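You operate a simulated robot arm through the tools that you are given. There is no shell and no other tool.

The job below is to be done with a simulated robot arm. You get a single attempt, and the scene is never put back.

Task
Pour one cup of tea and cover it with the small white saucer.
Fine: the saucers lie on the two empty cups, which stay as they are; one press of POUR; the cup stays on the drip mat; swing the spout back, switch off, spill nothing.

It is judged by the outcome, as a careful person would: the job done as asked, and still so three seconds after it is handed in. It fails if anything else is knocked over, pushed out of place, dropped, spilled or broken. A push-on lid holds only when it is set on centred and level and pressed home; a screw cap is set on level and turned clockwise until tight.

Robot
A 7-joint arm with a two-finger parallel gripper, fixed in place. Base frame: the origin is at the foot of the arm, x ahead of it, y to its left, z up; the work surface is at about z = 92. Lengths are in cm, angles in rad, forces in N, time in s.
With the tool pointing down near the work surface it reaches from about 28 to 68 cm from the base axis. Its first joint turns from -1.152 to 1.152 rad. Payload 1.57 kg.
The tool frame sits at the grasp point between the pads (the TCP): z along the fingers, y along the line on which they close. The tips reach 3 cm beyond it. The gripper opens to 11 cm. The fingers are 2.4 cm wide and 1.2 cm thick; the gripper's body (4.8 by 11.2 cm) begins 7.8 cm behind the TCP.
Orientation is told as [roll, pitch, yaw] about the base's x, y, z axes, in that order, counted from this pose: with the fingers straight down and closing along the base's y, the tool's x points along the base's -x, its y along +y and its z along -z.

Tools
- The arm moves only by the tool servo_tool. Its argument "deltas" is a list of rows, each a list of 3 entries, a list of its own where there are three numbers: the shift along the tool's x, y, z in units of 20 mm (1.0 is 20 mm), then the turn, a rotation vector about the tool's x, y, z in units of 4 degrees (1.0 is 4 degrees), then the closure in counts, from 0 (fully open) to 255 (shut). In form: [[[tx, ty, tz], [wx, wy, wz], jaw], ...]. A call has 1 to 20 rows; each row shifts and turns the commanded pose from where the row before left it, along the tool's axes as they then stand. A call with a number of a shift or a turn outside -1 to 1 is refused whole. Rows are played at 5 a second. More than 5 cm and 0.15 rad between two rows, or a gripper value outside its range, and nothing of the call is played. Where a pose cannot be reached the arm comes as near as it can. A force on the tool above 40 N (or 10 N above the force at the start of the call, whichever is more), or a blocked arm, ends the call early, and 0.2 s more pass. The fingers move at their own pace (about 10.8 cm/s each) and stop on an object; they squeeze with about 26 N. The grip force told is the motor's: it shows also when the fingers shut on nothing. Time passes only in rows, and 0.2 s behind the last, so rows that do not move let the fingers close. The reply holds the time, the measured pose of the TCP, the force on the tool along the base axes, the opening and the grip force, in the units named above and with some noise, with the torque about the TCP (base axes, N m) and any sound that the robot's microphone picked up.
- Cameras (640 x 400 px; columns grow to the right, rows downward): "scene" is fixed at [18.59, -41.79, 140.37]; the picture's right is [0.69, -0.72, 0.00], its down [-0.42, -0.40, -0.82] and it looks along [0.59, 0.56, -0.58] (base axes); focal length 214 px, centre (320, 200). "wrist" rides on the gripper at [7, 1.6, -14.1] in the tool frame; the picture's right is [-0.23, 0.97, 0.00], its down [-0.86, -0.20, -0.48] and it looks along [-0.47, -0.11, 0.88] (tool axes); focal length 222 px, centre (320, 200). There is no depth. A picture from a camera that has moved, and an enlarged one, comes with that camera's place and axes in the base frame and with its lens. The place of the scene camera against the robot may be out by one fixed shift of up to 2.5 cm in any direction.
- get_image(camera): a new picture of that camera. It takes no simulated time.
- enlarge(camera, box): a new picture of the part [left, top, right, bottom] of that camera's present view, enlarged. It takes no simulated time.
- finish_job(): hands the job in; it is judged then, once.

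Nothing tells you positions but the pictures and the camera data. Unless the task says otherwise, let go and move clear before handing in.

The tools are called after ">>>" as name(argument=value, ...) on one line, values as JSON. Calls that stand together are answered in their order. servo_tool: Moves the arm, as the interface text tells. Its arguments: {"type":"object","properties":{"deltas":{"type":"array","items":{"type":"array"}}},"required":["deltas"]} The other tools are called the same way: get_image (camera) takes a picture; enlarge (camera, box) takes an enlarged picture of a part of a camera's view; finish_job () hands the job in.

At the start:

```text
time_s: 0.0
tool_pos: [40.1, -0.13, 128.97]
tool_rot: [0.002, 0.0, 0.0]
ft_force: [0.2, 0.8, -0.1]
ft_torque: [0.04, 0.03, 0.0]
gripper_width: 11.0
gripper_force: 0.0
```

scene: 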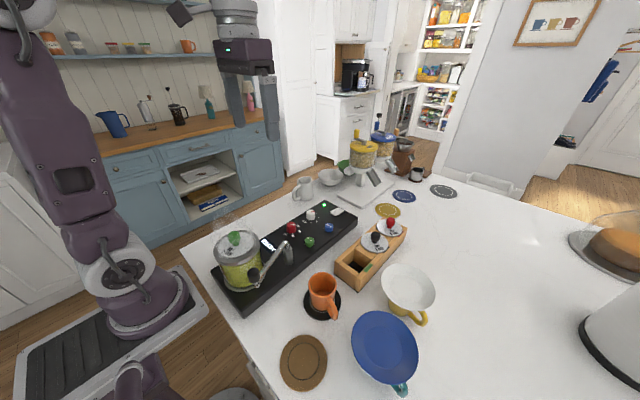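
wrist: 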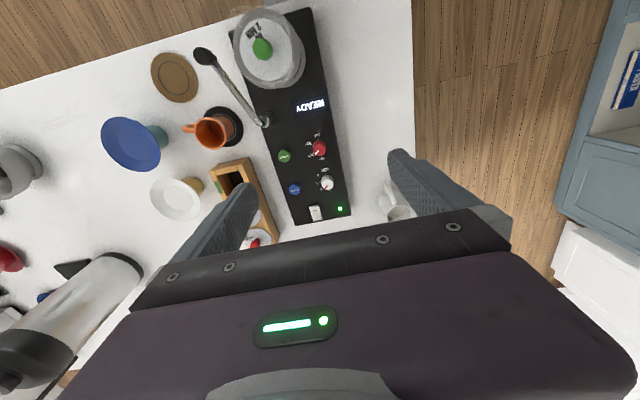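

I see a tea machine (a black base with a glass kettle, a spout, coloured knobs and a display), an orange cup on a black mat, a wooden box, and two cups covered with saucers. I'll look closer before moving.

>>> enlarge(camera="scene", box=[200, 180, 360, 320])

>>> enlarge(camera="scene", box=[320, 180, 460, 330])

>>> enlarge(camera="wrist", box=[180, 0, 360, 120])

>>> enlarge(camera="wrist", box=[230, 90, 370, 230])

>>> enlarge(camera="wrist", box=[80, 40, 300, 260])

```text
2.86 times, centred on (280, 250) of scene
camera zoom: at [18.59, -41.79, 140.37], right [0.69, -0.72, 0.0], down [-0.42, -0.4, -0.82], along [0.59, 0.56, -0.58], focal length 613 px, centre (434, 57)
```

zoom: 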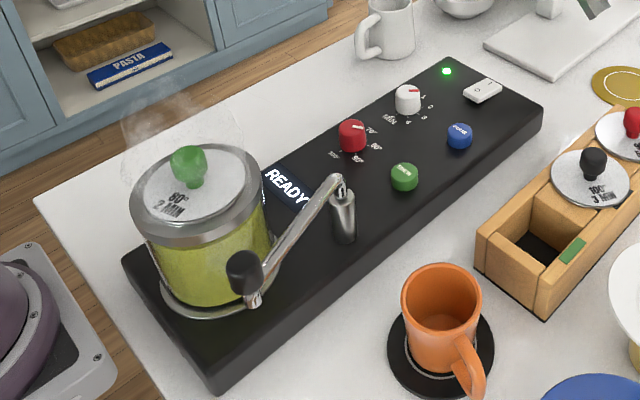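

```text
2.67 times, centred on (390, 255) of scene
camera zoom: at [18.59, -41.79, 140.37], right [0.69, -0.72, 0.0], down [-0.42, -0.4, -0.82], along [0.59, 0.56, -0.58], focal length 572 px, centre (133, 53)
```

zoom: 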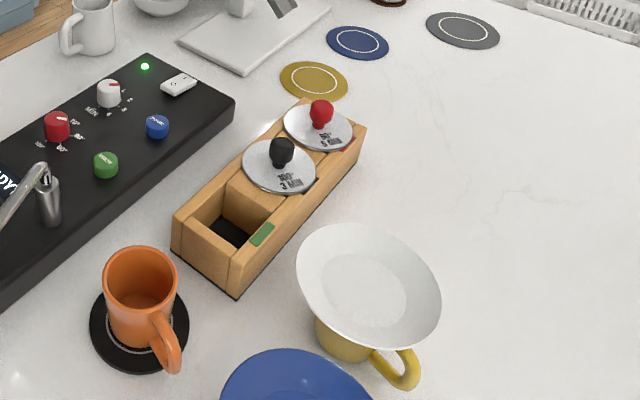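

```text
3.33 times, centred on (270, 60) of wrist
camera zoom: at [33.11, 1.46, 143.26], right [0.23, 0.97, 0.0], down [0.86, -0.2, 0.48], along [0.47, -0.11, -0.88], focal length 740 px, centre (487, 667)
```

zoom: 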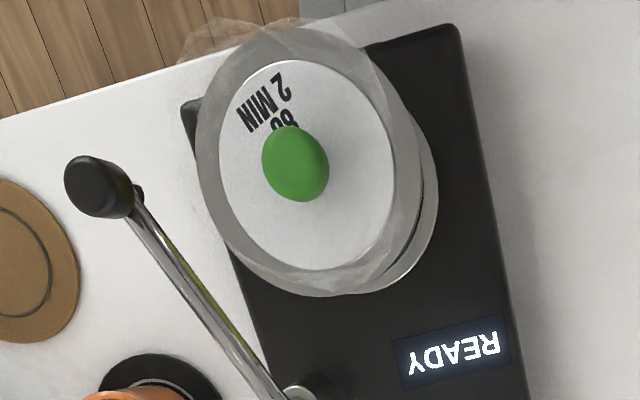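

```text
2.86 times, centred on (300, 160) of wrist
camera zoom: at [33.11, 1.46, 143.26], right [0.23, 0.97, 0.0], down [0.86, -0.2, 0.48], along [0.47, -0.11, -0.88], focal length 635 px, centre (377, 314)
```

zoom: 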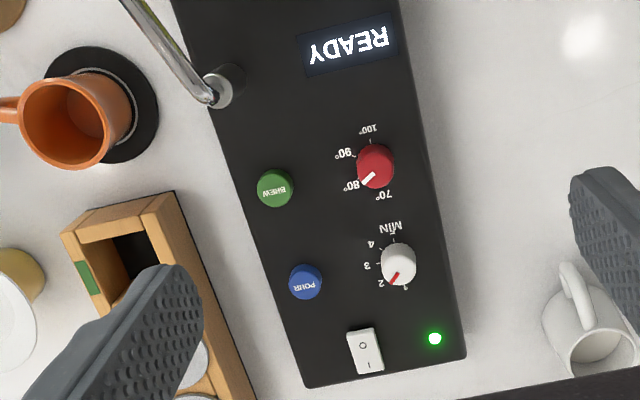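

```text
1.82 times, centred on (190, 150) of wrist
camera zoom: at [33.11, 1.46, 143.26], right [0.23, 0.97, 0.0], down [0.86, -0.2, 0.48], along [0.47, -0.11, -0.88], focal length 404 px, centre (556, 291)
```

zoom: 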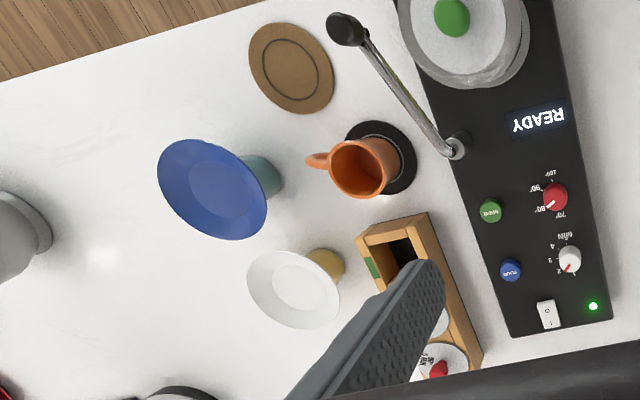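

The machine's display reads READY, and the cup sits on the mat at roughly (37.6, -21.5). The spout pivot is near (37, -10), its black knob is around (26, -14), and the white saucer is on the yellow cup near (49, -35). I'll move the wrist camera over to measure these better.

>>> servo_tool(deltas=[[[0, -1, 0], [0, 0, 0], 0], [[0, -1, 0], [0, 0, 0], 0], [[0, -1, 0], [0, 0, 0], 0], [[0, -1, 0], [0, 0, 0], 0], [[0, -1, 0], [0, 0, 0], 0], [[0, -1, 0], [0, 0, 0], 0], [[0, -1, 0], [0, 0, 0], 0], [[0, -1, 0], [0, 0, 0], 0]])

>>> get_image(camera="wrist")

>>> get_image(camera="scene")

```text
time_s: 1.8
tool_pos: [40.21, -16.12, 129.02]
tool_rot: [0.0, 0.0, -0.001]
ft_force: [-0.1, 0.7, 0.6]
ft_torque: [0.05, 0.0, -0.02]
gripper_width: 10.99
gripper_force: 0.1
```

```text
taken
camera wrist: at [33.13, -14.57, 143.2], right [0.23, 0.97, 0.0], down [0.85, -0.2, 0.48], along [0.47, -0.11, -0.88], focal length 222 px, centre (320, 200)
```

wrist: 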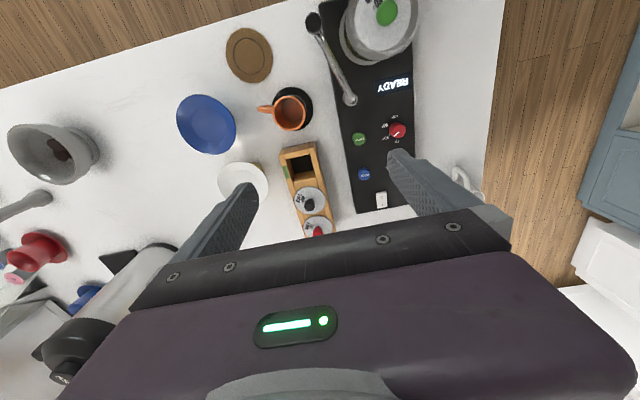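

```text
taken
```

scene: 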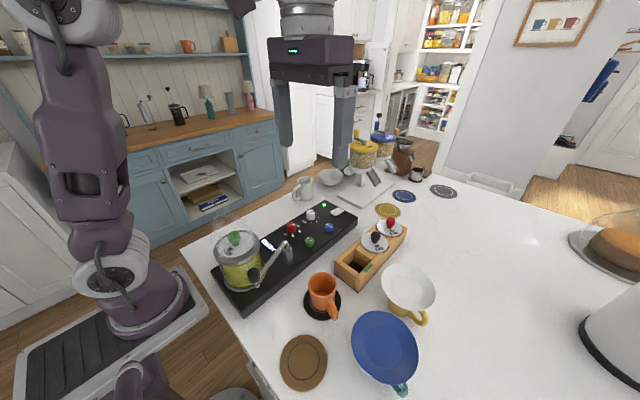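

The stereo pair of wrist views will give me heights. I'll enlarge the key parts.

>>> enlarge(camera="wrist", box=[290, 0, 430, 110])

>>> enlarge(camera="wrist", box=[160, 70, 340, 220])

>>> enlarge(camera="wrist", box=[320, 80, 440, 220])

>>> enlarge(camera="scene", box=[340, 250, 460, 330])

```text
3.64 times, centred on (360, 55) of wrist
camera zoom: at [33.13, -14.57, 143.2], right [0.23, 0.97, 0.0], down [0.85, -0.2, 0.48], along [0.47, -0.11, -0.88], focal length 808 px, centre (174, 727)
```

zoom: 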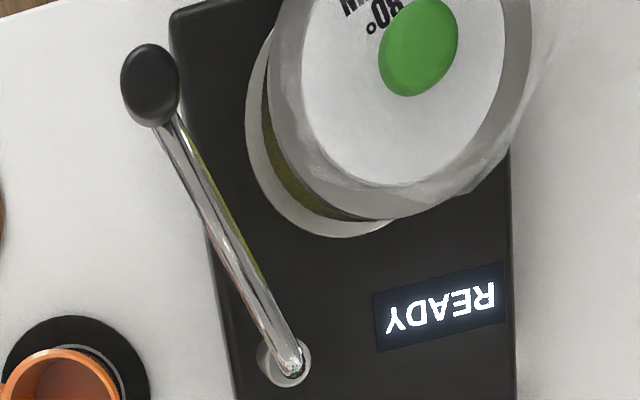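

```text
2.67 times, centred on (250, 145) of wrist
camera zoom: at [33.13, -14.57, 143.2], right [0.23, 0.97, 0.0], down [0.85, -0.2, 0.48], along [0.47, -0.11, -0.88], focal length 592 px, centre (507, 347)
```

zoom: 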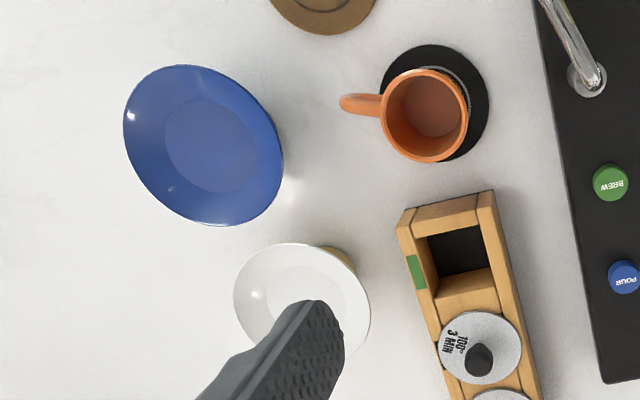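

```text
2.86 times, centred on (380, 150) of wrist
camera zoom: at [33.13, -14.57, 143.2], right [0.23, 0.97, 0.0], down [0.85, -0.2, 0.48], along [0.47, -0.11, -0.88], focal length 635 px, centre (149, 343)
```

zoom: 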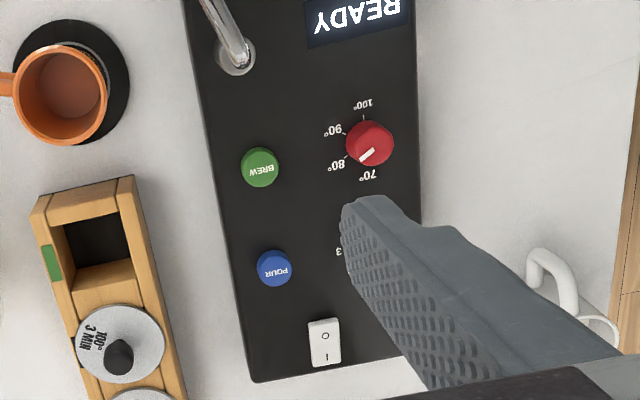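

```text
5.00 times, centred on (400, 290) of scene
camera zoom: at [18.59, -41.79, 140.37], right [0.69, -0.72, 0.0], down [-0.42, -0.4, -0.82], along [0.59, 0.56, -0.58], focal length 1072 px, centre (-80, -250)
```

zoom: 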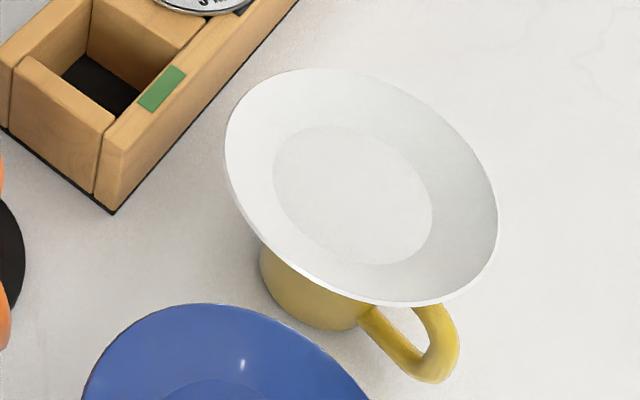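

The knob of the spout is at about (26.7, -14.0, 106), 11.7 cm from the pivot at (37.6, -9.9). The cup centre is also 11.7 cm from the pivot, at (37.5, -21.6). POUR is at about (53.6, -9.35) and the switch at about (61, -6). I'll go above the knob with a narrowed gripper, turned to match the spout's tangent.

>>> servo_tool(deltas=[[[0.964, 0.15, 0.5], [0, 0, 0], 165], [[0.964, 0.15, 0.5], [0, 0, 0], 165], [[0.964, 0.15, 0.5], [0, 0, 0], 165], [[0.964, 0.15, 0.5], [0, 0, 0], 165], [[0.964, 0.15, 0.5], [0, 0, 0], 165], [[0.964, 0.15, 0.5], [0, 0, 0], 165], [[0.964, 0.15, 0.5], [0, 0, 0], 165], [[0, 0, 0], [0, 0, -0.854], 165], [[0, 0, 0], [0, 0, -0.854], 165], [[0, 0, 0], [0, 0, -0.854], 165], [[0, 0, 0], [0, 0, -0.854], 165], [[0, 0, 0], [0, 0, -0.854], 165], [[0, 0, 0], [0, 0, -0.854], 165], [[0, 0, 0], [0, 0, 0], 165]])

>>> get_image(camera="wrist")

>>> enlarge(camera="scene", box=[200, 120, 360, 320])

```text
time_s: 4.8
tool_pos: [26.6, -13.95, 121.96]
tool_rot: [0.0, -0.001, 0.361]
ft_force: [-0.6, 0.3, 0.7]
ft_torque: [0.01, 0.02, 0.04]
gripper_width: 3.88
gripper_force: 0.0
```

```text
taken
camera wrist: at [19.49, -14.93, 136.25], right [-0.13, 0.99, 0.0], down [0.87, 0.11, 0.48], along [0.47, 0.06, -0.88], focal length 222 px, centre (320, 200)
```

wrist: 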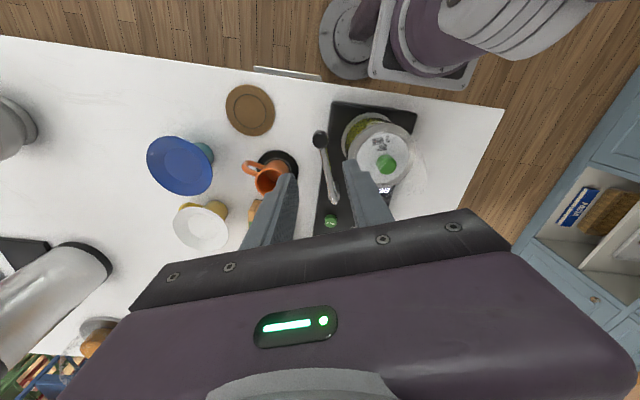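

```text
2.00 times, centred on (280, 220) of scene
camera zoom: at [18.59, -41.79, 140.37], right [0.69, -0.72, 0.0], down [-0.42, -0.4, -0.82], along [0.59, 0.56, -0.58], focal length 429 px, centre (400, 160)
```

zoom: 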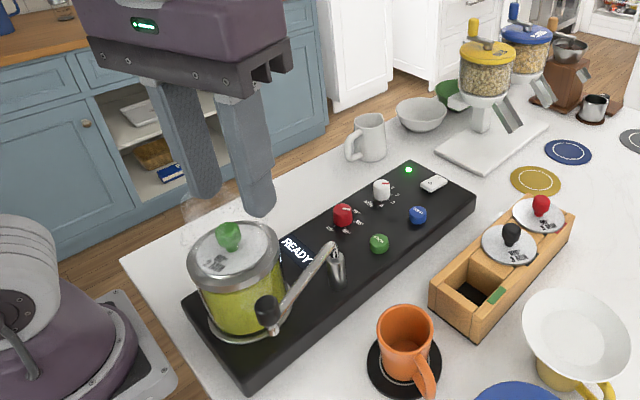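

The knob projects to (26.4, -14.0), which matches my estimate. I'll narrow the fingers slightly and descend to just above it to check clearance with the kettle.

>>> servo_tool(deltas=[[[0, 0, 0.716], [0, 0, 0], 176], [[0, 0, 0.716], [0, 0, 0], 176], [[0, 0, 0.716], [0, 0, 0], 176], [[0, 0, 0.716], [0, 0, 0], 176], [[0, 0, 0.716], [0, 0, 0], 176], [[0, 0, 0.716], [0, 0, 0], 176], [[0, 0, 0.716], [0, 0, 0], 176], [[0, 0, 0.716], [0, 0, 0], 176]])

>>> enlarge(camera="wrist", box=[240, 60, 440, 260])

>>> enlarge(camera="scene", box=[200, 180, 320, 310])

```text
time_s: 6.6
tool_pos: [26.61, -13.96, 110.48]
tool_rot: [0.0, -0.001, 0.357]
ft_force: [0.4, 0.0, 0.7]
ft_torque: [0.02, 0.0, 0.0]
gripper_width: 3.41
gripper_force: 0.1
```

```text
2.00 times, centred on (340, 160) of wrist
camera zoom: at [19.5, -14.89, 124.68], right [-0.13, 0.99, 0.0], down [0.87, 0.11, 0.48], along [0.48, 0.06, -0.88], focal length 444 px, centre (280, 280)
```

zoom: 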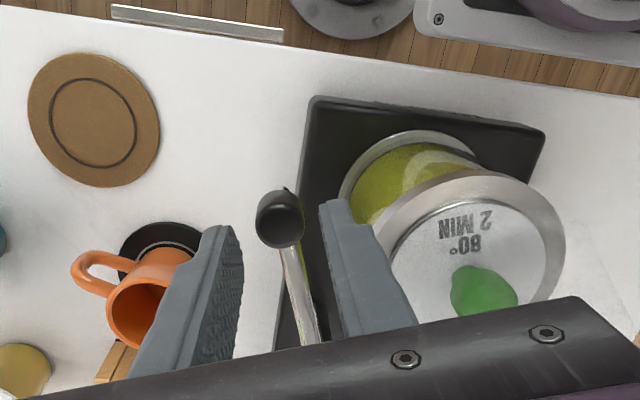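

```text
3.08 times, centred on (260, 245) of scene
camera zoom: at [18.59, -41.79, 140.37], right [0.69, -0.72, 0.0], down [-0.42, -0.4, -0.82], along [0.59, 0.56, -0.58], focal length 660 px, centre (505, 62)
```

zoom: 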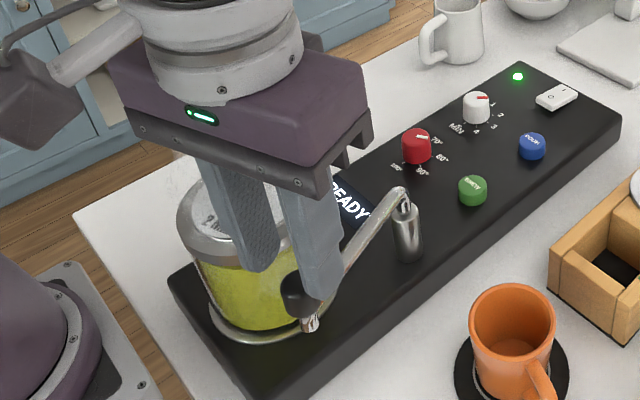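

The knob sits centred between the fingers and they clear the kettle. I'll descend to the knob and close on it.

>>> servo_tool(deltas=[[[0, 0, 0.5], [0, 0, 0], 176], [[0, 0, 0.5], [0, 0, 0], 176], [[0, 0, 0.5], [0, 0, 0], 176], [[0, 0, 0.4], [0, 0, 0], 176], [[0, 0, 0], [0, 0, 0], 200], [[0, 0, 0], [0, 0, 0], 255], [[0, 0, 0], [0, 0, 0], 255]])

>>> enlarge(camera="wrist", box=[240, 60, 440, 260])

>>> enlarge(camera="scene", box=[200, 180, 320, 310])

```text
time_s: 8.2
tool_pos: [26.67, -14.33, 106.59]
tool_rot: [0.001, 0.0, 0.358]
ft_force: [1.1, 0.0, -8.5]
ft_torque: [0.02, -0.31, -0.12]
gripper_width: 2.16
gripper_force: 34.5
```

```text
2.00 times, centred on (340, 160) of wrist
camera zoom: at [19.53, -15.15, 120.8], right [-0.13, 0.99, 0.0], down [0.87, 0.11, 0.48], along [0.47, 0.06, -0.88], focal length 444 px, centre (280, 280)
```

zoom: 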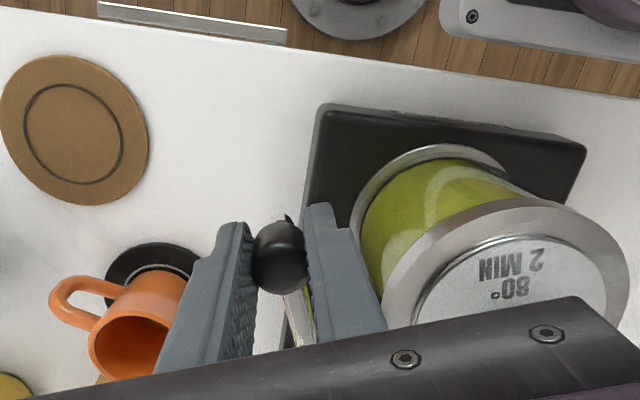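

```text
3.08 times, centred on (260, 245) of scene
camera zoom: at [18.6, -41.79, 140.37], right [0.69, -0.72, 0.0], down [-0.42, -0.4, -0.82], along [0.59, 0.56, -0.58], focal length 660 px, centre (505, 62)
```

zoom: 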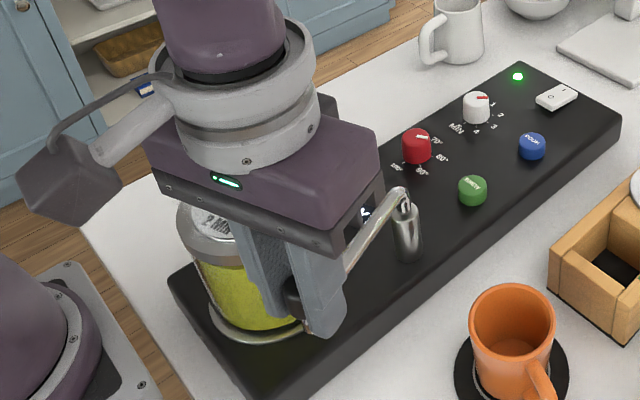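

The gripper holds the knob at 2.16 cm width. I'll swing it along the arc about the pivot, turning with it, in two parts.

>>> servo_tool(deltas=[[[-0.02, -0.41, 0], [0, 0, -1], 255], [[-0.02, -0.41, 0], [0, 0, -1], 255], [[-0.02, -0.41, 0], [0, 0, -1], 255], [[-0.02, -0.41, 0], [0, 0, -1], 255], [[-0.02, -0.41, 0], [0, 0, -1], 255], [[-0.02, -0.41, 0], [0, 0, -1], 255]])

>>> get_image(camera="scene")

```text
time_s: 9.6
tool_pos: [29.2, -18.33, 106.72]
tool_rot: [-0.006, 0.0, 0.779]
ft_force: [-12.6, -12.0, 6.7]
ft_torque: [-0.45, 0.82, 0.03]
gripper_width: 2.14
gripper_force: 34.3
```

```text
taken
```

scene: 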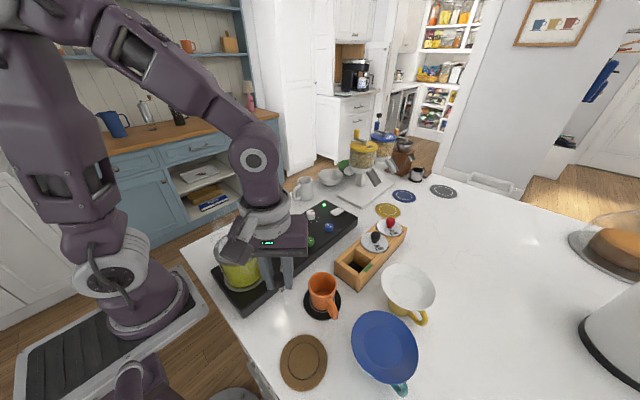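

There's a force of about 17 N directed outward from the pivot, so my arc is a little too tight. I'll ease outward slightly and look at the force.

>>> servo_tool(deltas=[[[0.06, 0, 0], [0, 0, 0], 255], [[0, 0, 0], [0, 0, 0], 255]])

```text
time_s: 10.2
tool_pos: [29.41, -18.21, 106.8]
tool_rot: [-0.004, -0.002, 0.777]
ft_force: [-0.1, -3.2, 25.0]
ft_torque: [0.24, -0.09, -0.21]
gripper_width: 2.15
gripper_force: 34.4
```

The lateral force is gone, but there's now an upward force of 25 N. I'll relax upward a little.

>>> servo_tool(deltas=[[[0, 0, -0.1], [0, 0, 0], 255], [[0, 0, 0], [0, 0, 0], 255]])

>>> enlarge(camera="scene", box=[210, 200, 350, 330])

>>> get_image(camera="wrist")

```text
time_s: 10.8
tool_pos: [29.13, -18.09, 106.84]
tool_rot: [0.005, 0.001, 0.776]
ft_force: [0.8, 2.3, -32.9]
ft_torque: [-0.1, -0.11, 0.08]
gripper_width: 2.16
gripper_force: 35.0
```

```text
3.08 times, centred on (280, 265) of scene
camera zoom: at [18.62, -41.8, 140.36], right [0.69, -0.72, 0.0], down [-0.42, -0.4, -0.82], along [0.59, 0.56, -0.58], focal length 660 px, centre (443, 0)
```

zoom: 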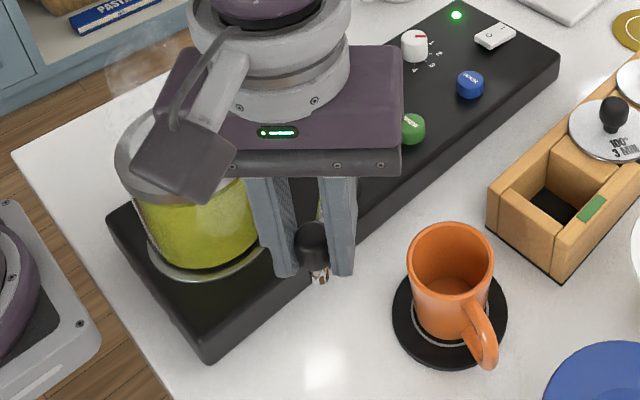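

```text
taken
camera wrist: at [23.11, -21.91, 121.04], right [-0.52, 0.85, 0.01], down [0.75, 0.46, 0.48], along [0.4, 0.25, -0.88], focal length 222 px, centre (320, 200)
```

wrist: 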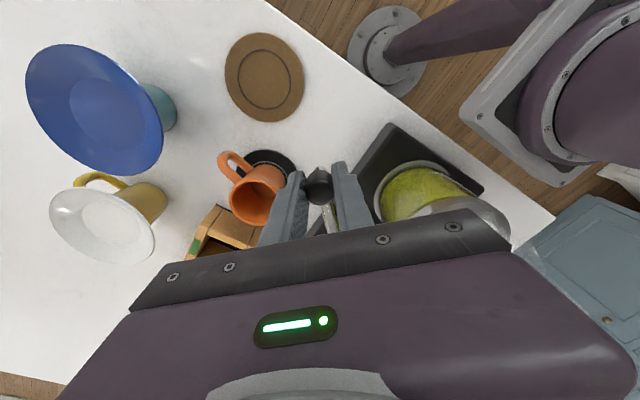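

The vertical grip is very stiff, with 2 mm giving about 58 N. I'll loosen the fingers to cage the knob with a small gap and push it along the arc instead.

>>> servo_tool(deltas=[[[0, 0, 0], [0, 0, 0], 195], [[0, 0, 0], [0, 0, 0], 195], [[0, 0, 0], [0, 0, 0], 195]])

>>> servo_tool(deltas=[[[-0.0143, -0.41, 0], [0, 0, -1], 195], [[-0.0143, -0.41, 0], [0, 0, -1], 195], [[-0.0143, -0.41, 0], [0, 0, -1], 195], [[-0.0143, -0.41, 0], [0, 0, -1], 195], [[-0.0143, -0.41, 0], [0, 0, -1], 195], [[-0.0143, -0.41, 0], [0, 0, -1], 195]])

>>> enlarge(camera="scene", box=[210, 200, 350, 330])

>>> get_image(camera="wrist")

```text
time_s: 11.6
tool_pos: [29.2, -18.31, 106.83]
tool_rot: [0.0, 0.0, 0.776]
ft_force: [-0.7, 0.1, -0.6]
ft_torque: [0.0, 0.01, 0.04]
gripper_width: 2.61
gripper_force: 0.1
```

```text
time_s: 13.0
tool_pos: [33.33, -21.06, 106.99]
tool_rot: [0.0, 0.0, 1.198]
ft_force: [-0.1, -0.3, 0.0]
ft_torque: [0.01, -0.03, -0.01]
gripper_width: 2.63
gripper_force: 0.5
```

```text
3.08 times, centred on (280, 265) of scene
camera zoom: at [18.59, -41.79, 140.37], right [0.69, -0.72, 0.0], down [-0.42, -0.4, -0.82], along [0.59, 0.56, -0.58], focal length 660 px, centre (443, 0)
```

zoom: 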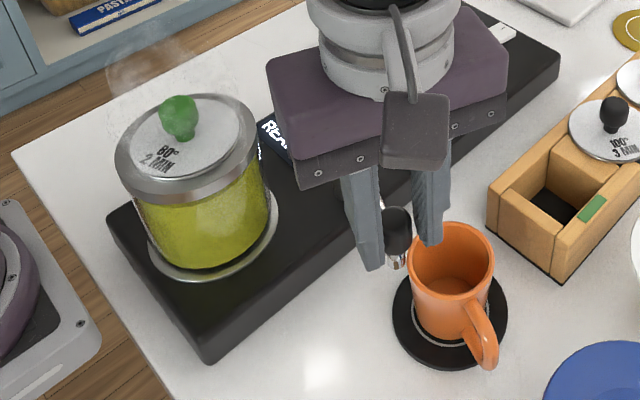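

```text
taken
camera wrist: at [29.26, -26.96, 121.38], right [-0.82, 0.57, 0.0], down [0.5, 0.72, 0.48], along [0.27, 0.39, -0.88], focal length 222 px, centre (320, 200)
```

wrist: 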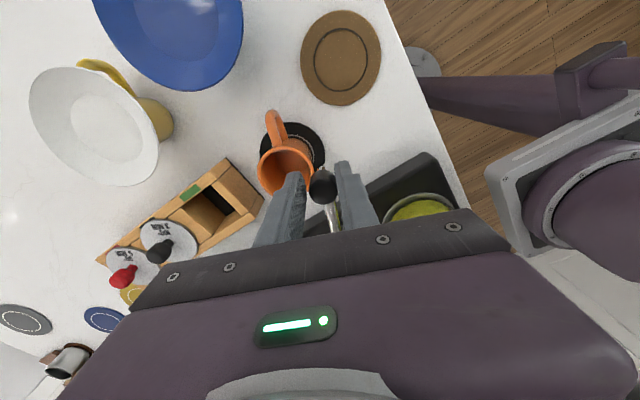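

The spout follows freely with no force. I'll push it the last ~20° to the cup.

>>> servo_tool(deltas=[[[-0.03, -0.41, 0], [0, 0, -1], 195], [[-0.03, -0.41, 0], [0, 0, -1], 195], [[-0.03, -0.41, 0], [0, 0, -1], 195], [[-0.03, -0.41, 0], [0, 0, -1], 195], [[-0.02, -0.41, 0], [0, 0, -1], 195]])

>>> enlarge(camera="scene", box=[250, 220, 390, 330])

>>> enlarge(camera="wrist", box=[220, 80, 420, 240])

```text
time_s: 14.2
tool_pos: [37.34, -21.57, 106.97]
tool_rot: [0.0, 0.0, 1.547]
ft_force: [0.1, 0.1, 0.0]
ft_torque: [0.01, -0.01, -0.04]
gripper_width: 2.6
gripper_force: 0.0
```

```text
3.64 times, centred on (320, 275) of scene
camera zoom: at [18.59, -41.79, 140.37], right [0.69, -0.72, 0.0], down [-0.42, -0.4, -0.82], along [0.59, 0.56, -0.58], focal length 780 px, centre (320, -73)
```

zoom: 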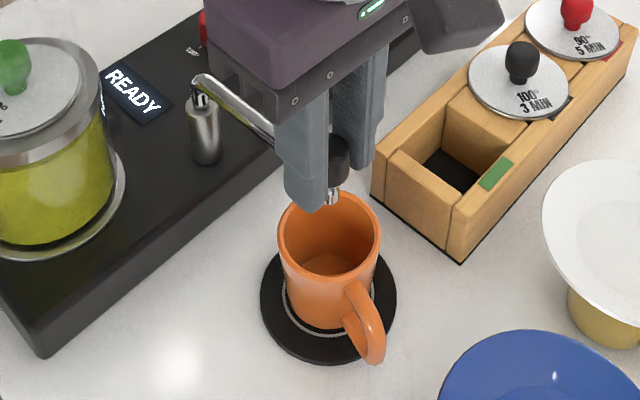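

```text
2.50 times, centred on (320, 160) of wrist
camera zoom: at [35.61, -28.56, 121.27], right [-0.97, 0.25, 0.0], down [0.22, 0.85, 0.48], along [0.12, 0.46, -0.88], focal length 555 px, centre (320, 300)
```

zoom: 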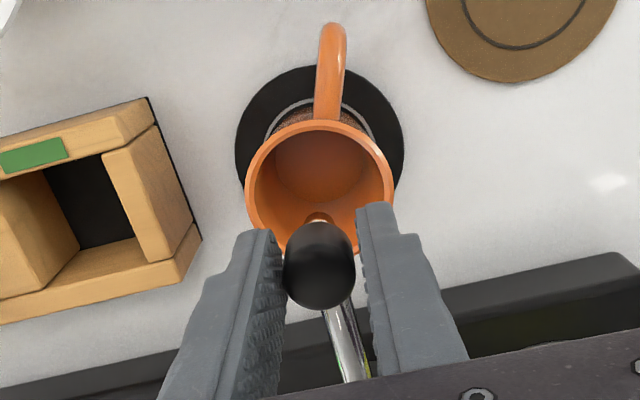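

The knob is right above the cup's centre and the nozzle is inside the rim. I'll lift straight off, close the fingers and move above POUR.

>>> servo_tool(deltas=[[[0, 0, -0.5], [0, 0, 0], 190], [[0, 0, -1], [0, 0, 0], 190], [[0, 0, -1], [0, 0, 0], 190], [[0, 0, -1], [0, 0, 0], 190], [[0, 0, -1], [0, 0, 0], 190], [[0, 0, -0.5], [0, 0, 0], 190]])

>>> enlarge(camera="wrist", box=[220, 60, 420, 240])

>>> servo_tool(deltas=[[[-0.699, -0.889, 0], [0, 0, 0], 255], [[-0.699, -0.889, 0], [0, 0, 0], 255], [[-0.699, -0.889, 0], [0, 0, 0], 255], [[-0.699, -0.889, 0], [0, 0, 0], 255], [[-0.699, -0.889, 0], [0, 0, 0], 255], [[-0.699, -0.889, 0], [0, 0, 0], 255], [[-0.699, -0.889, 0], [0, 0, 0], 255], [[-0.699, -0.889, 0], [0, 0, 0], 255], [[-0.699, -0.889, 0], [0, 0, 0], 255], [[0, 0, 0], [0, 0, 0], 255]])

>>> get_image(camera="wrist")

>>> enlarge(camera="scene", box=[240, 180, 400, 320])

```text
time_s: 15.6
tool_pos: [37.31, -21.72, 116.86]
tool_rot: [0.0, -0.001, 1.543]
ft_force: [-0.3, 0.4, -0.1]
ft_torque: [0.0, 0.02, -0.03]
gripper_width: 2.81
gripper_force: 0.2
```

```text
2.22 times, centred on (320, 150) of wrist
camera zoom: at [35.38, -28.62, 131.17], right [-0.97, 0.25, 0.0], down [0.22, 0.85, 0.48], along [0.12, 0.46, -0.88], focal length 494 px, centre (320, 311)
```

zoom: 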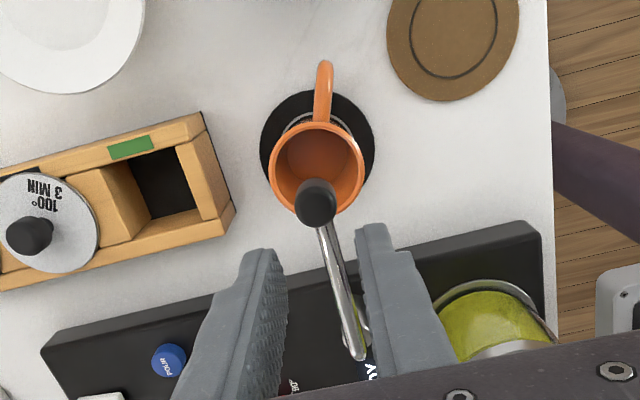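

```text
time_s: 17.8
tool_pos: [53.91, -9.28, 116.94]
tool_rot: [-0.001, -0.001, 1.545]
ft_force: [-0.2, 0.0, 0.3]
ft_torque: [0.02, -0.03, 0.01]
gripper_width: 0.01
gripper_force: 21.2
```

```text
taken
camera wrist: at [51.96, -16.28, 131.26], right [-0.97, 0.25, 0.0], down [0.22, 0.85, 0.48], along [0.12, 0.46, -0.88], focal length 222 px, centre (320, 200)
```

wrist: 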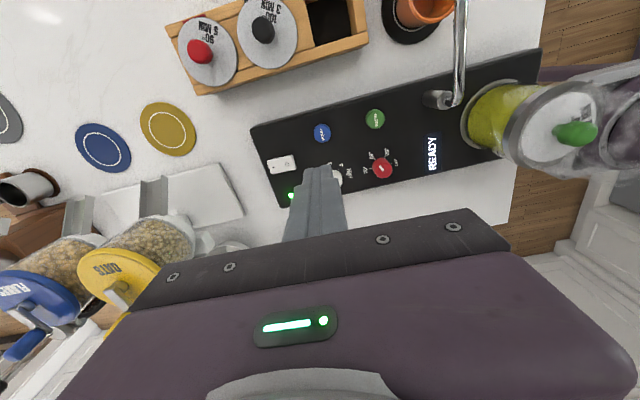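

```text
2.86 times, centred on (320, 250) of scene
camera zoom: at [18.59, -41.79, 140.37], right [0.69, -0.72, 0.0], down [-0.42, -0.4, -0.82], along [0.59, 0.56, -0.58], focal length 613 px, centre (320, 57)
```

zoom: 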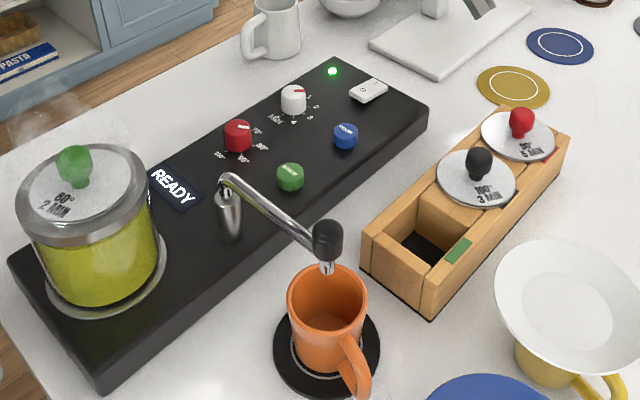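

The spout now points into the cup. Before pressing POUR I'll double-check the nozzle's alignment.

>>> enlarge(camera="scene", box=[290, 230, 354, 330])

>>> enlarge(camera="wrist", box=[240, 80, 480, 220])

```text
4.00 times, centred on (322, 280) of scene
camera zoom: at [18.59, -41.79, 140.37], right [0.69, -0.72, 0.0], down [-0.42, -0.4, -0.82], along [0.59, 0.56, -0.58], focal length 858 px, centre (312, -120)
```

zoom: 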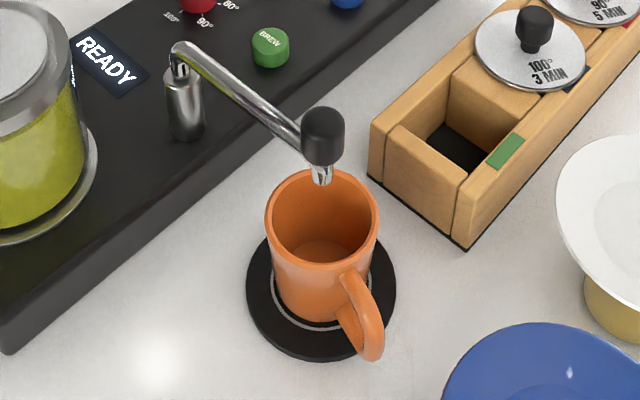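

```text
2.67 times, centred on (360, 150) of wrist
camera zoom: at [51.96, -16.28, 131.26], right [-0.97, 0.25, 0.0], down [0.22, 0.85, 0.48], along [0.12, 0.46, -0.88], focal length 592 px, centre (213, 333)
```

zoom: 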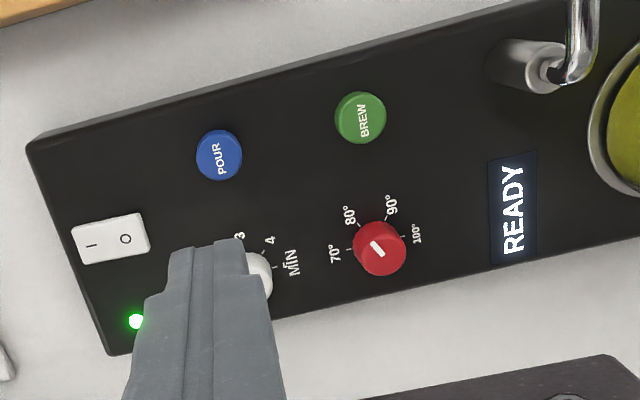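

Alignment looks good: the nozzle is about 0.5 cm from the cup's centre axis. POUR is at (53.45, -9.35), so I'll descend to just above it.

>>> servo_tool(deltas=[[[0, 0.2, 0.9], [0, 0, 0], 255], [[0, 0, 0.9], [0, 0, 0], 255], [[0, 0, 0.9], [0, 0, 0], 255], [[0, 0, 0.9], [0, 0, 0], 255], [[0, 0, 0.9], [0, 0, 0], 255], [[0, 0, 0.9], [0, 0, 0], 255], [[0, 0, 0.9], [0, 0, 0], 255], [[0, 0, 0.9], [0, 0, 0], 255], [[0, 0, 0.4], [0, 0, 0], 255]])

>>> enlarge(camera="wrist", box=[240, 80, 480, 240])

>>> enlarge(camera="scene", box=[270, 180, 370, 260])

```text
time_s: 19.8
tool_pos: [53.3, -9.27, 101.66]
tool_rot: [0.002, -0.001, 1.543]
ft_force: [-0.4, 0.6, -0.5]
ft_torque: [-0.03, 0.0, -0.02]
gripper_width: 0.01
gripper_force: 21.1
```

```text
2.50 times, centred on (360, 160) of wrist
camera zoom: at [51.51, -16.2, 115.93], right [-0.97, 0.25, 0.0], down [0.22, 0.85, 0.48], along [0.12, 0.46, -0.88], focal length 555 px, centre (220, 300)
```

zoom: 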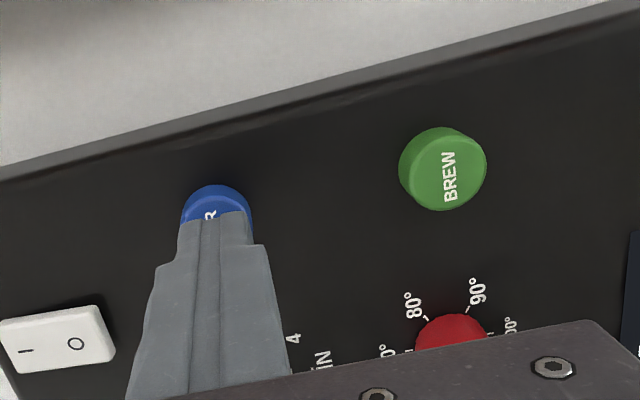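

```text
5.00 times, centred on (320, 220) of scene
camera zoom: at [18.59, -41.79, 140.37], right [0.69, -0.72, 0.0], down [-0.42, -0.4, -0.82], along [0.59, 0.56, -0.58], focal length 1072 px, centre (320, 100)
```

zoom: 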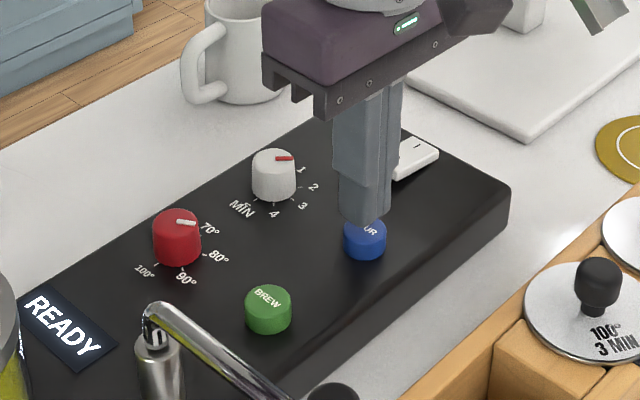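

The closed tips are right above POUR. I'll lower slowly until it presses.

>>> servo_tool(deltas=[[[0, 0, 0.2], [0, 0, 0], 255], [[0, 0, 0.2], [0, 0, 0], 255], [[0, 0, 0.1], [0, 0, 0], 255], [[0, 0, 0.1], [0, 0, 0], 255]])

```text
time_s: 20.8
tool_pos: [53.37, -9.21, 100.61]
tool_rot: [0.001, 0.0, 1.546]
ft_force: [-1.0, 0.6, 0.6]
ft_torque: [-0.02, 0.03, -0.01]
gripper_width: 0.0
gripper_force: 21.4
```

>>> servo_tool(deltas=[[[0, 0, 0.1], [0, 0, 0], 255], [[0, 0, 0.1], [0, 0, 0], 255], [[0, 0, 0.1], [0, 0, 0], 255]])

```text
time_s: 21.6
tool_pos: [53.43, -9.44, 100.03]
tool_rot: [0.0, 0.0, 1.544]
ft_force: [-0.1, 1.5, 1.0]
ft_torque: [0.05, -0.02, 0.01]
gripper_width: 0.0
gripper_force: 21.1
```

No clear contact yet, with the tips at about z = 97.0. I'll keep lowering in 1–2 mm steps.

>>> servo_tool(deltas=[[[0, 0, 0.1], [0, 0, 0], 255], [[0, 0, 0.1], [0, 0, 0], 255]])

>>> enlarge(camera="scene", box=[270, 180, 370, 260])

```text
time_s: 22.2
tool_pos: [53.39, -9.43, 99.59]
tool_rot: [0.0, 0.001, 1.546]
ft_force: [-1.0, 0.0, 3.3]
ft_torque: [0.04, 0.05, -0.02]
gripper_width: 0.01
gripper_force: 21.4
heard: click
```

```text
5.00 times, centred on (320, 220) of scene
camera zoom: at [18.58, -41.79, 140.37], right [0.69, -0.72, 0.0], down [-0.42, -0.4, -0.82], along [0.59, 0.56, -0.58], focal length 1072 px, centre (320, 100)
```

zoom: 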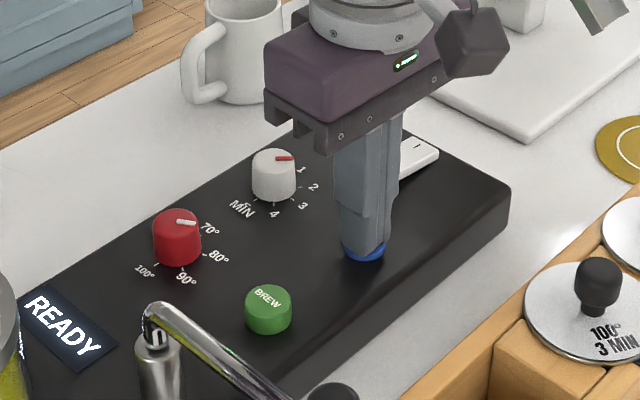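

The button clicked. I'll release by rising straight up and watch the pour.

>>> servo_tool(deltas=[[[0, 0, -0.6], [0, 0, 0], 255], [[0, 0, -1], [0, 0, 0], 255], [[0, 0, -1], [0, 0, 0], 255], [[0, 0, -1], [0, 0, 0], 255], [[0, 0, -1], [0, 0, 0], 255], [[0, 0, -1], [0, 0, 0], 255]])

>>> enlarge(camera="scene", box=[210, 180, 370, 320])

```text
time_s: 23.6
tool_pos: [53.06, -9.39, 110.8]
tool_rot: [0.001, 0.0, 1.547]
ft_force: [-0.1, -0.1, -1.0]
ft_torque: [0.0, -0.02, 0.04]
gripper_width: 0.02
gripper_force: 21.2
```

```text
2.86 times, centred on (290, 250) of scene
camera zoom: at [18.59, -41.79, 140.37], right [0.69, -0.72, 0.0], down [-0.42, -0.4, -0.82], along [0.59, 0.56, -0.58], focal length 613 px, centre (406, 57)
```

zoom: 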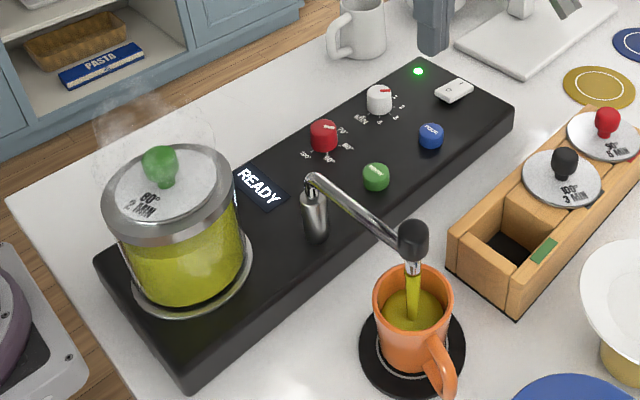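

Tea is flowing cleanly into the cup. I'll wait.

>>> servo_tool(deltas=[[[0, 0, 0], [0, 0, 0], 255], [[0, 0, 0], [0, 0, 0], 255], [[0, 0, 0], [0, 0, 0], 255], [[0, 0, 0], [0, 0, 0], 255], [[0, 0, 0], [0, 0, 0], 255], [[0, 0, 0], [0, 0, 0], 255], [[0, 0, 0], [0, 0, 0], 255], [[0, 0, 0], [0, 0, 0], 255], [[0, 0, 0], [0, 0, 0], 255], [[0, 0, 0], [0, 0, 0], 255]])

>>> enlarge(camera="scene", box=[210, 180, 370, 320])

```text
time_s: 25.8
tool_pos: [53.24, -9.34, 110.81]
tool_rot: [0.001, 0.0, 1.545]
ft_force: [-0.2, -1.0, -0.3]
ft_torque: [-0.01, 0.01, -0.04]
gripper_width: 0.0
gripper_force: 21.5
```

```text
2.86 times, centred on (290, 250) of scene
camera zoom: at [18.59, -41.79, 140.37], right [0.69, -0.72, 0.0], down [-0.42, -0.4, -0.82], along [0.59, 0.56, -0.58], focal length 613 px, centre (406, 57)
```

zoom: 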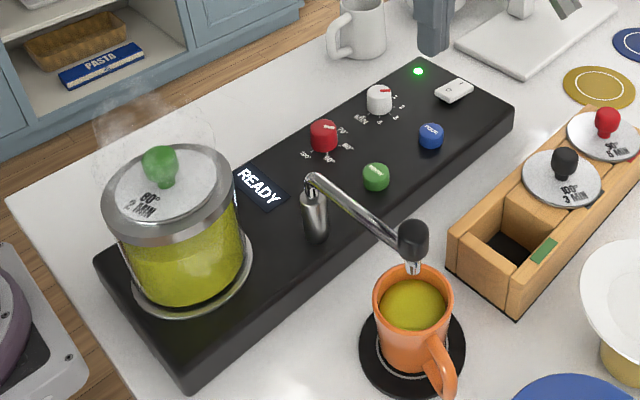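

The pour has finished without spilling. I'll return above the spout's knob to swing it back.

>>> servo_tool(deltas=[[[0, 0, -1], [0, 0, 0], 255], [[0, 0, -1], [0, 0, 0], 255], [[0, 0, -1], [0, 0, 0], 255], [[0.704, 0.863, 0], [0, 0, 0], 185], [[0.704, 0.863, 0], [0, 0, 0], 185], [[0.704, 0.863, 0], [0, 0, 0], 185], [[0.704, 0.863, 0], [0, 0, 0], 185], [[0.704, 0.863, 0], [0, 0, 0], 185], [[0.704, 0.863, 0], [0, 0, 0], 185], [[0.704, 0.863, 0], [0, 0, 0], 185], [[0.704, 0.863, 0], [0, 0, 0], 185], [[0.704, 0.863, 0], [0, 0, 0], 185], [[0, 0, 0], [0, 0, 0], 185], [[0, 0, 0], [0, 0, 0], 185]])

>>> enlarge(camera="wrist", box=[220, 60, 420, 240])

```text
time_s: 28.8
tool_pos: [37.41, -21.67, 116.74]
tool_rot: [0.001, 0.001, 1.545]
ft_force: [0.6, -0.6, 0.7]
ft_torque: [-0.01, -0.01, -0.01]
gripper_width: 3.04
gripper_force: 0.1
```

```text
2.22 times, centred on (320, 150) of wrist
camera zoom: at [35.58, -28.57, 131.04], right [-0.97, 0.25, 0.0], down [0.22, 0.85, 0.48], along [0.12, 0.46, -0.88], focal length 494 px, centre (320, 311)
```

zoom: 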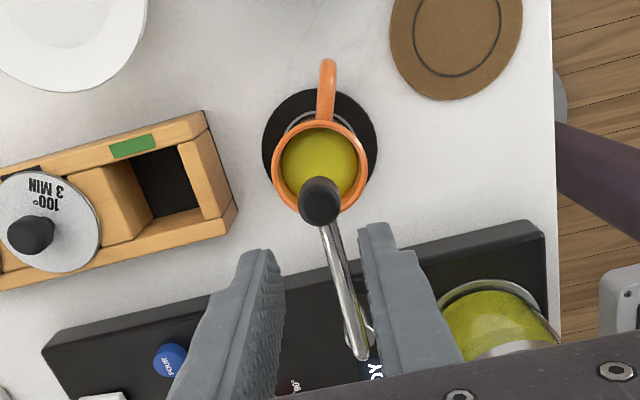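

The knob is centred below the fingers. I'll descend around it, cage it and swing back along the same arc.

>>> servo_tool(deltas=[[[0, 0, 0.82], [0, 0, 0], 185], [[0, 0, 0.82], [0, 0, 0], 185], [[0, 0, 0.82], [0, 0, 0], 185], [[0, 0, 0.82], [0, 0, 0], 185], [[0, 0, 0.82], [0, 0, 0], 185], [[0, 0, 0.75], [0, 0, 0], 185], [[0, 0, 0], [0, 0, 0], 195]])

>>> servo_tool(deltas=[[[-0.01, 0.41, 0], [0, 0, 1], 195], [[-0.01, 0.41, 0], [0, 0, 1], 195], [[-0.01, 0.41, 0], [0, 0, 1], 195], [[-0.01, 0.41, 0], [0, 0, 1], 195], [[-0.01, 0.41, 0], [0, 0, 1], 195], [[-0.01, 0.41, 0], [0, 0, 1], 195], [[-0.01, 0.41, 0], [0, 0, 1], 195], [[-0.01, 0.41, 0], [0, 0, 1], 195]])

>>> enlarge(camera="scene", box=[210, 190, 370, 320])

>>> enlarge(camera="wrist", box=[220, 80, 420, 240])

```text
time_s: 30.4
tool_pos: [37.54, -21.57, 107.28]
tool_rot: [0.0, 0.001, 1.546]
ft_force: [-0.1, -0.4, -0.2]
ft_torque: [-0.03, -0.01, -0.03]
gripper_width: 2.57
gripper_force: 0.1
```

```text
time_s: 32.2
tool_pos: [31.33, -19.7, 107.07]
tool_rot: [-0.001, 0.0, 0.984]
ft_force: [0.4, -0.2, 0.3]
ft_torque: [-0.02, -0.04, 0.01]
gripper_width: 2.62
gripper_force: 0.2
```

```text
3.08 times, centred on (290, 255) of scene
camera zoom: at [18.59, -41.79, 140.37], right [0.69, -0.72, 0.0], down [-0.42, -0.4, -0.82], along [0.59, 0.56, -0.58], focal length 660 px, centre (412, 31)
```

zoom: 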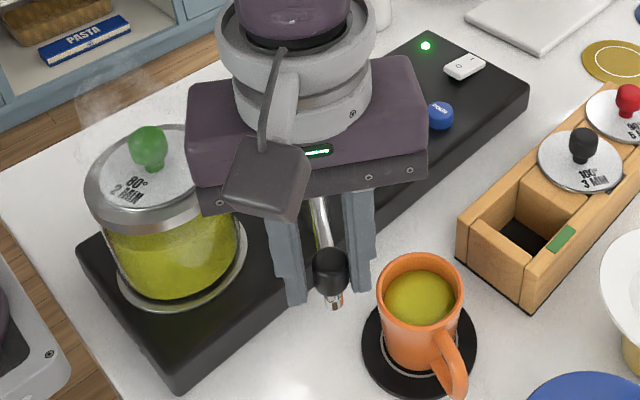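

```text
2.50 times, centred on (320, 160) of wrist
camera zoom: at [25.98, -24.62, 121.3], right [-0.69, 0.73, 0.0], down [0.64, 0.6, 0.48], along [0.35, 0.33, -0.88], focal length 555 px, centre (320, 300)
```

zoom: 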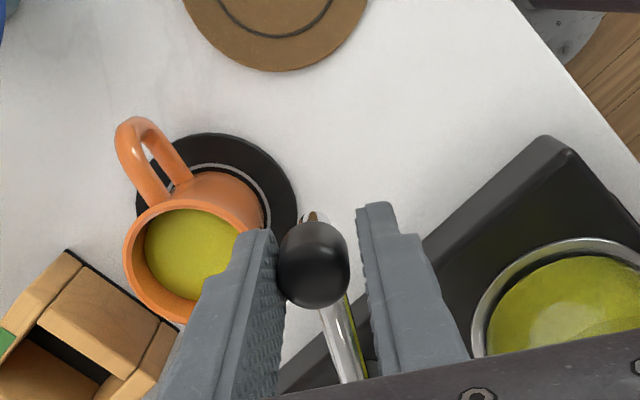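

It follows smoothly. I'll continue back toward the parked angle.

>>> servo_tool(deltas=[[[-0.01, 0.41, 0], [0, 0, 1], 195], [[-0.01, 0.41, 0], [0, 0, 1], 195], [[-0.01, 0.41, 0], [0, 0, 1], 195], [[-0.01, 0.41, 0], [0, 0, 1], 195], [[-0.01, 0.41, 0], [0, 0, 1], 195], [[-0.01, 0.41, 0], [0, 0, 1], 195], [[-0.01, 0.41, 0], [0, 0, 1], 195]])

>>> servo_tool(deltas=[[[-0.01, 0.41, 0], [0, 0, 1], 195]])

>>> enlarge(camera="scene", box=[200, 180, 320, 310])

>>> enlarge(camera="wrist", box=[240, 60, 440, 260])

```text
time_s: 33.8
tool_pos: [27.33, -15.48, 106.88]
tool_rot: [0.001, 0.0, 0.498]
ft_force: [-0.8, 0.4, 0.3]
ft_torque: [0.01, 0.02, -0.01]
gripper_width: 2.6
gripper_force: 0.2
```

```text
time_s: 34.2
tool_pos: [27.06, -14.83, 106.89]
tool_rot: [-0.001, -0.001, 0.425]
ft_force: [0.2, 0.8, 0.7]
ft_torque: [-0.01, 0.02, -0.02]
gripper_width: 2.61
gripper_force: 0.0
```

```text
3.08 times, centred on (260, 245) of scene
camera zoom: at [18.59, -41.79, 140.37], right [0.69, -0.72, 0.0], down [-0.42, -0.4, -0.82], along [0.59, 0.56, -0.58], focal length 660 px, centre (505, 62)
```

zoom: 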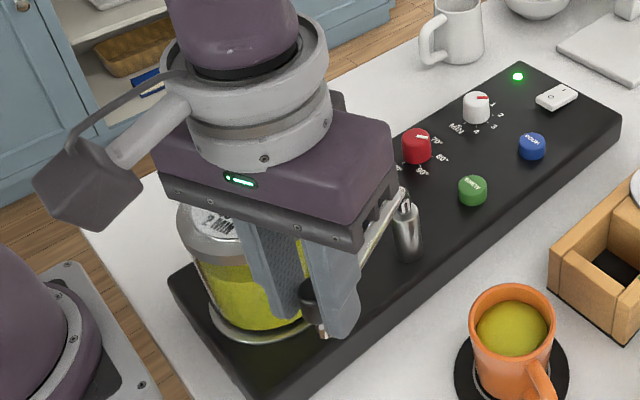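

```text
2.00 times, centred on (340, 160) of wrist
camera zoom: at [19.89, -16.37, 121.21], right [-0.2, 0.98, 0.0], down [0.86, 0.17, 0.48], along [0.47, 0.09, -0.88], focal length 444 px, centre (280, 280)
```

zoom: 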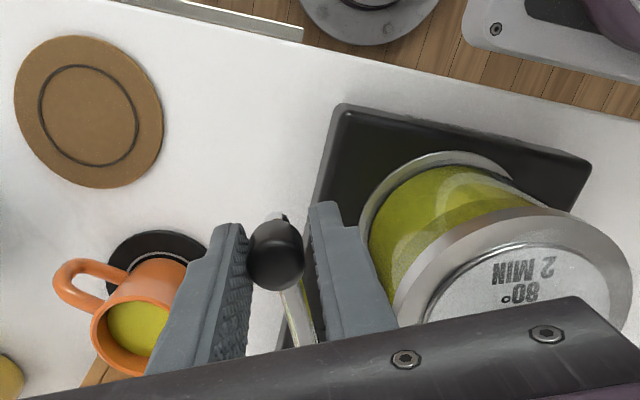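

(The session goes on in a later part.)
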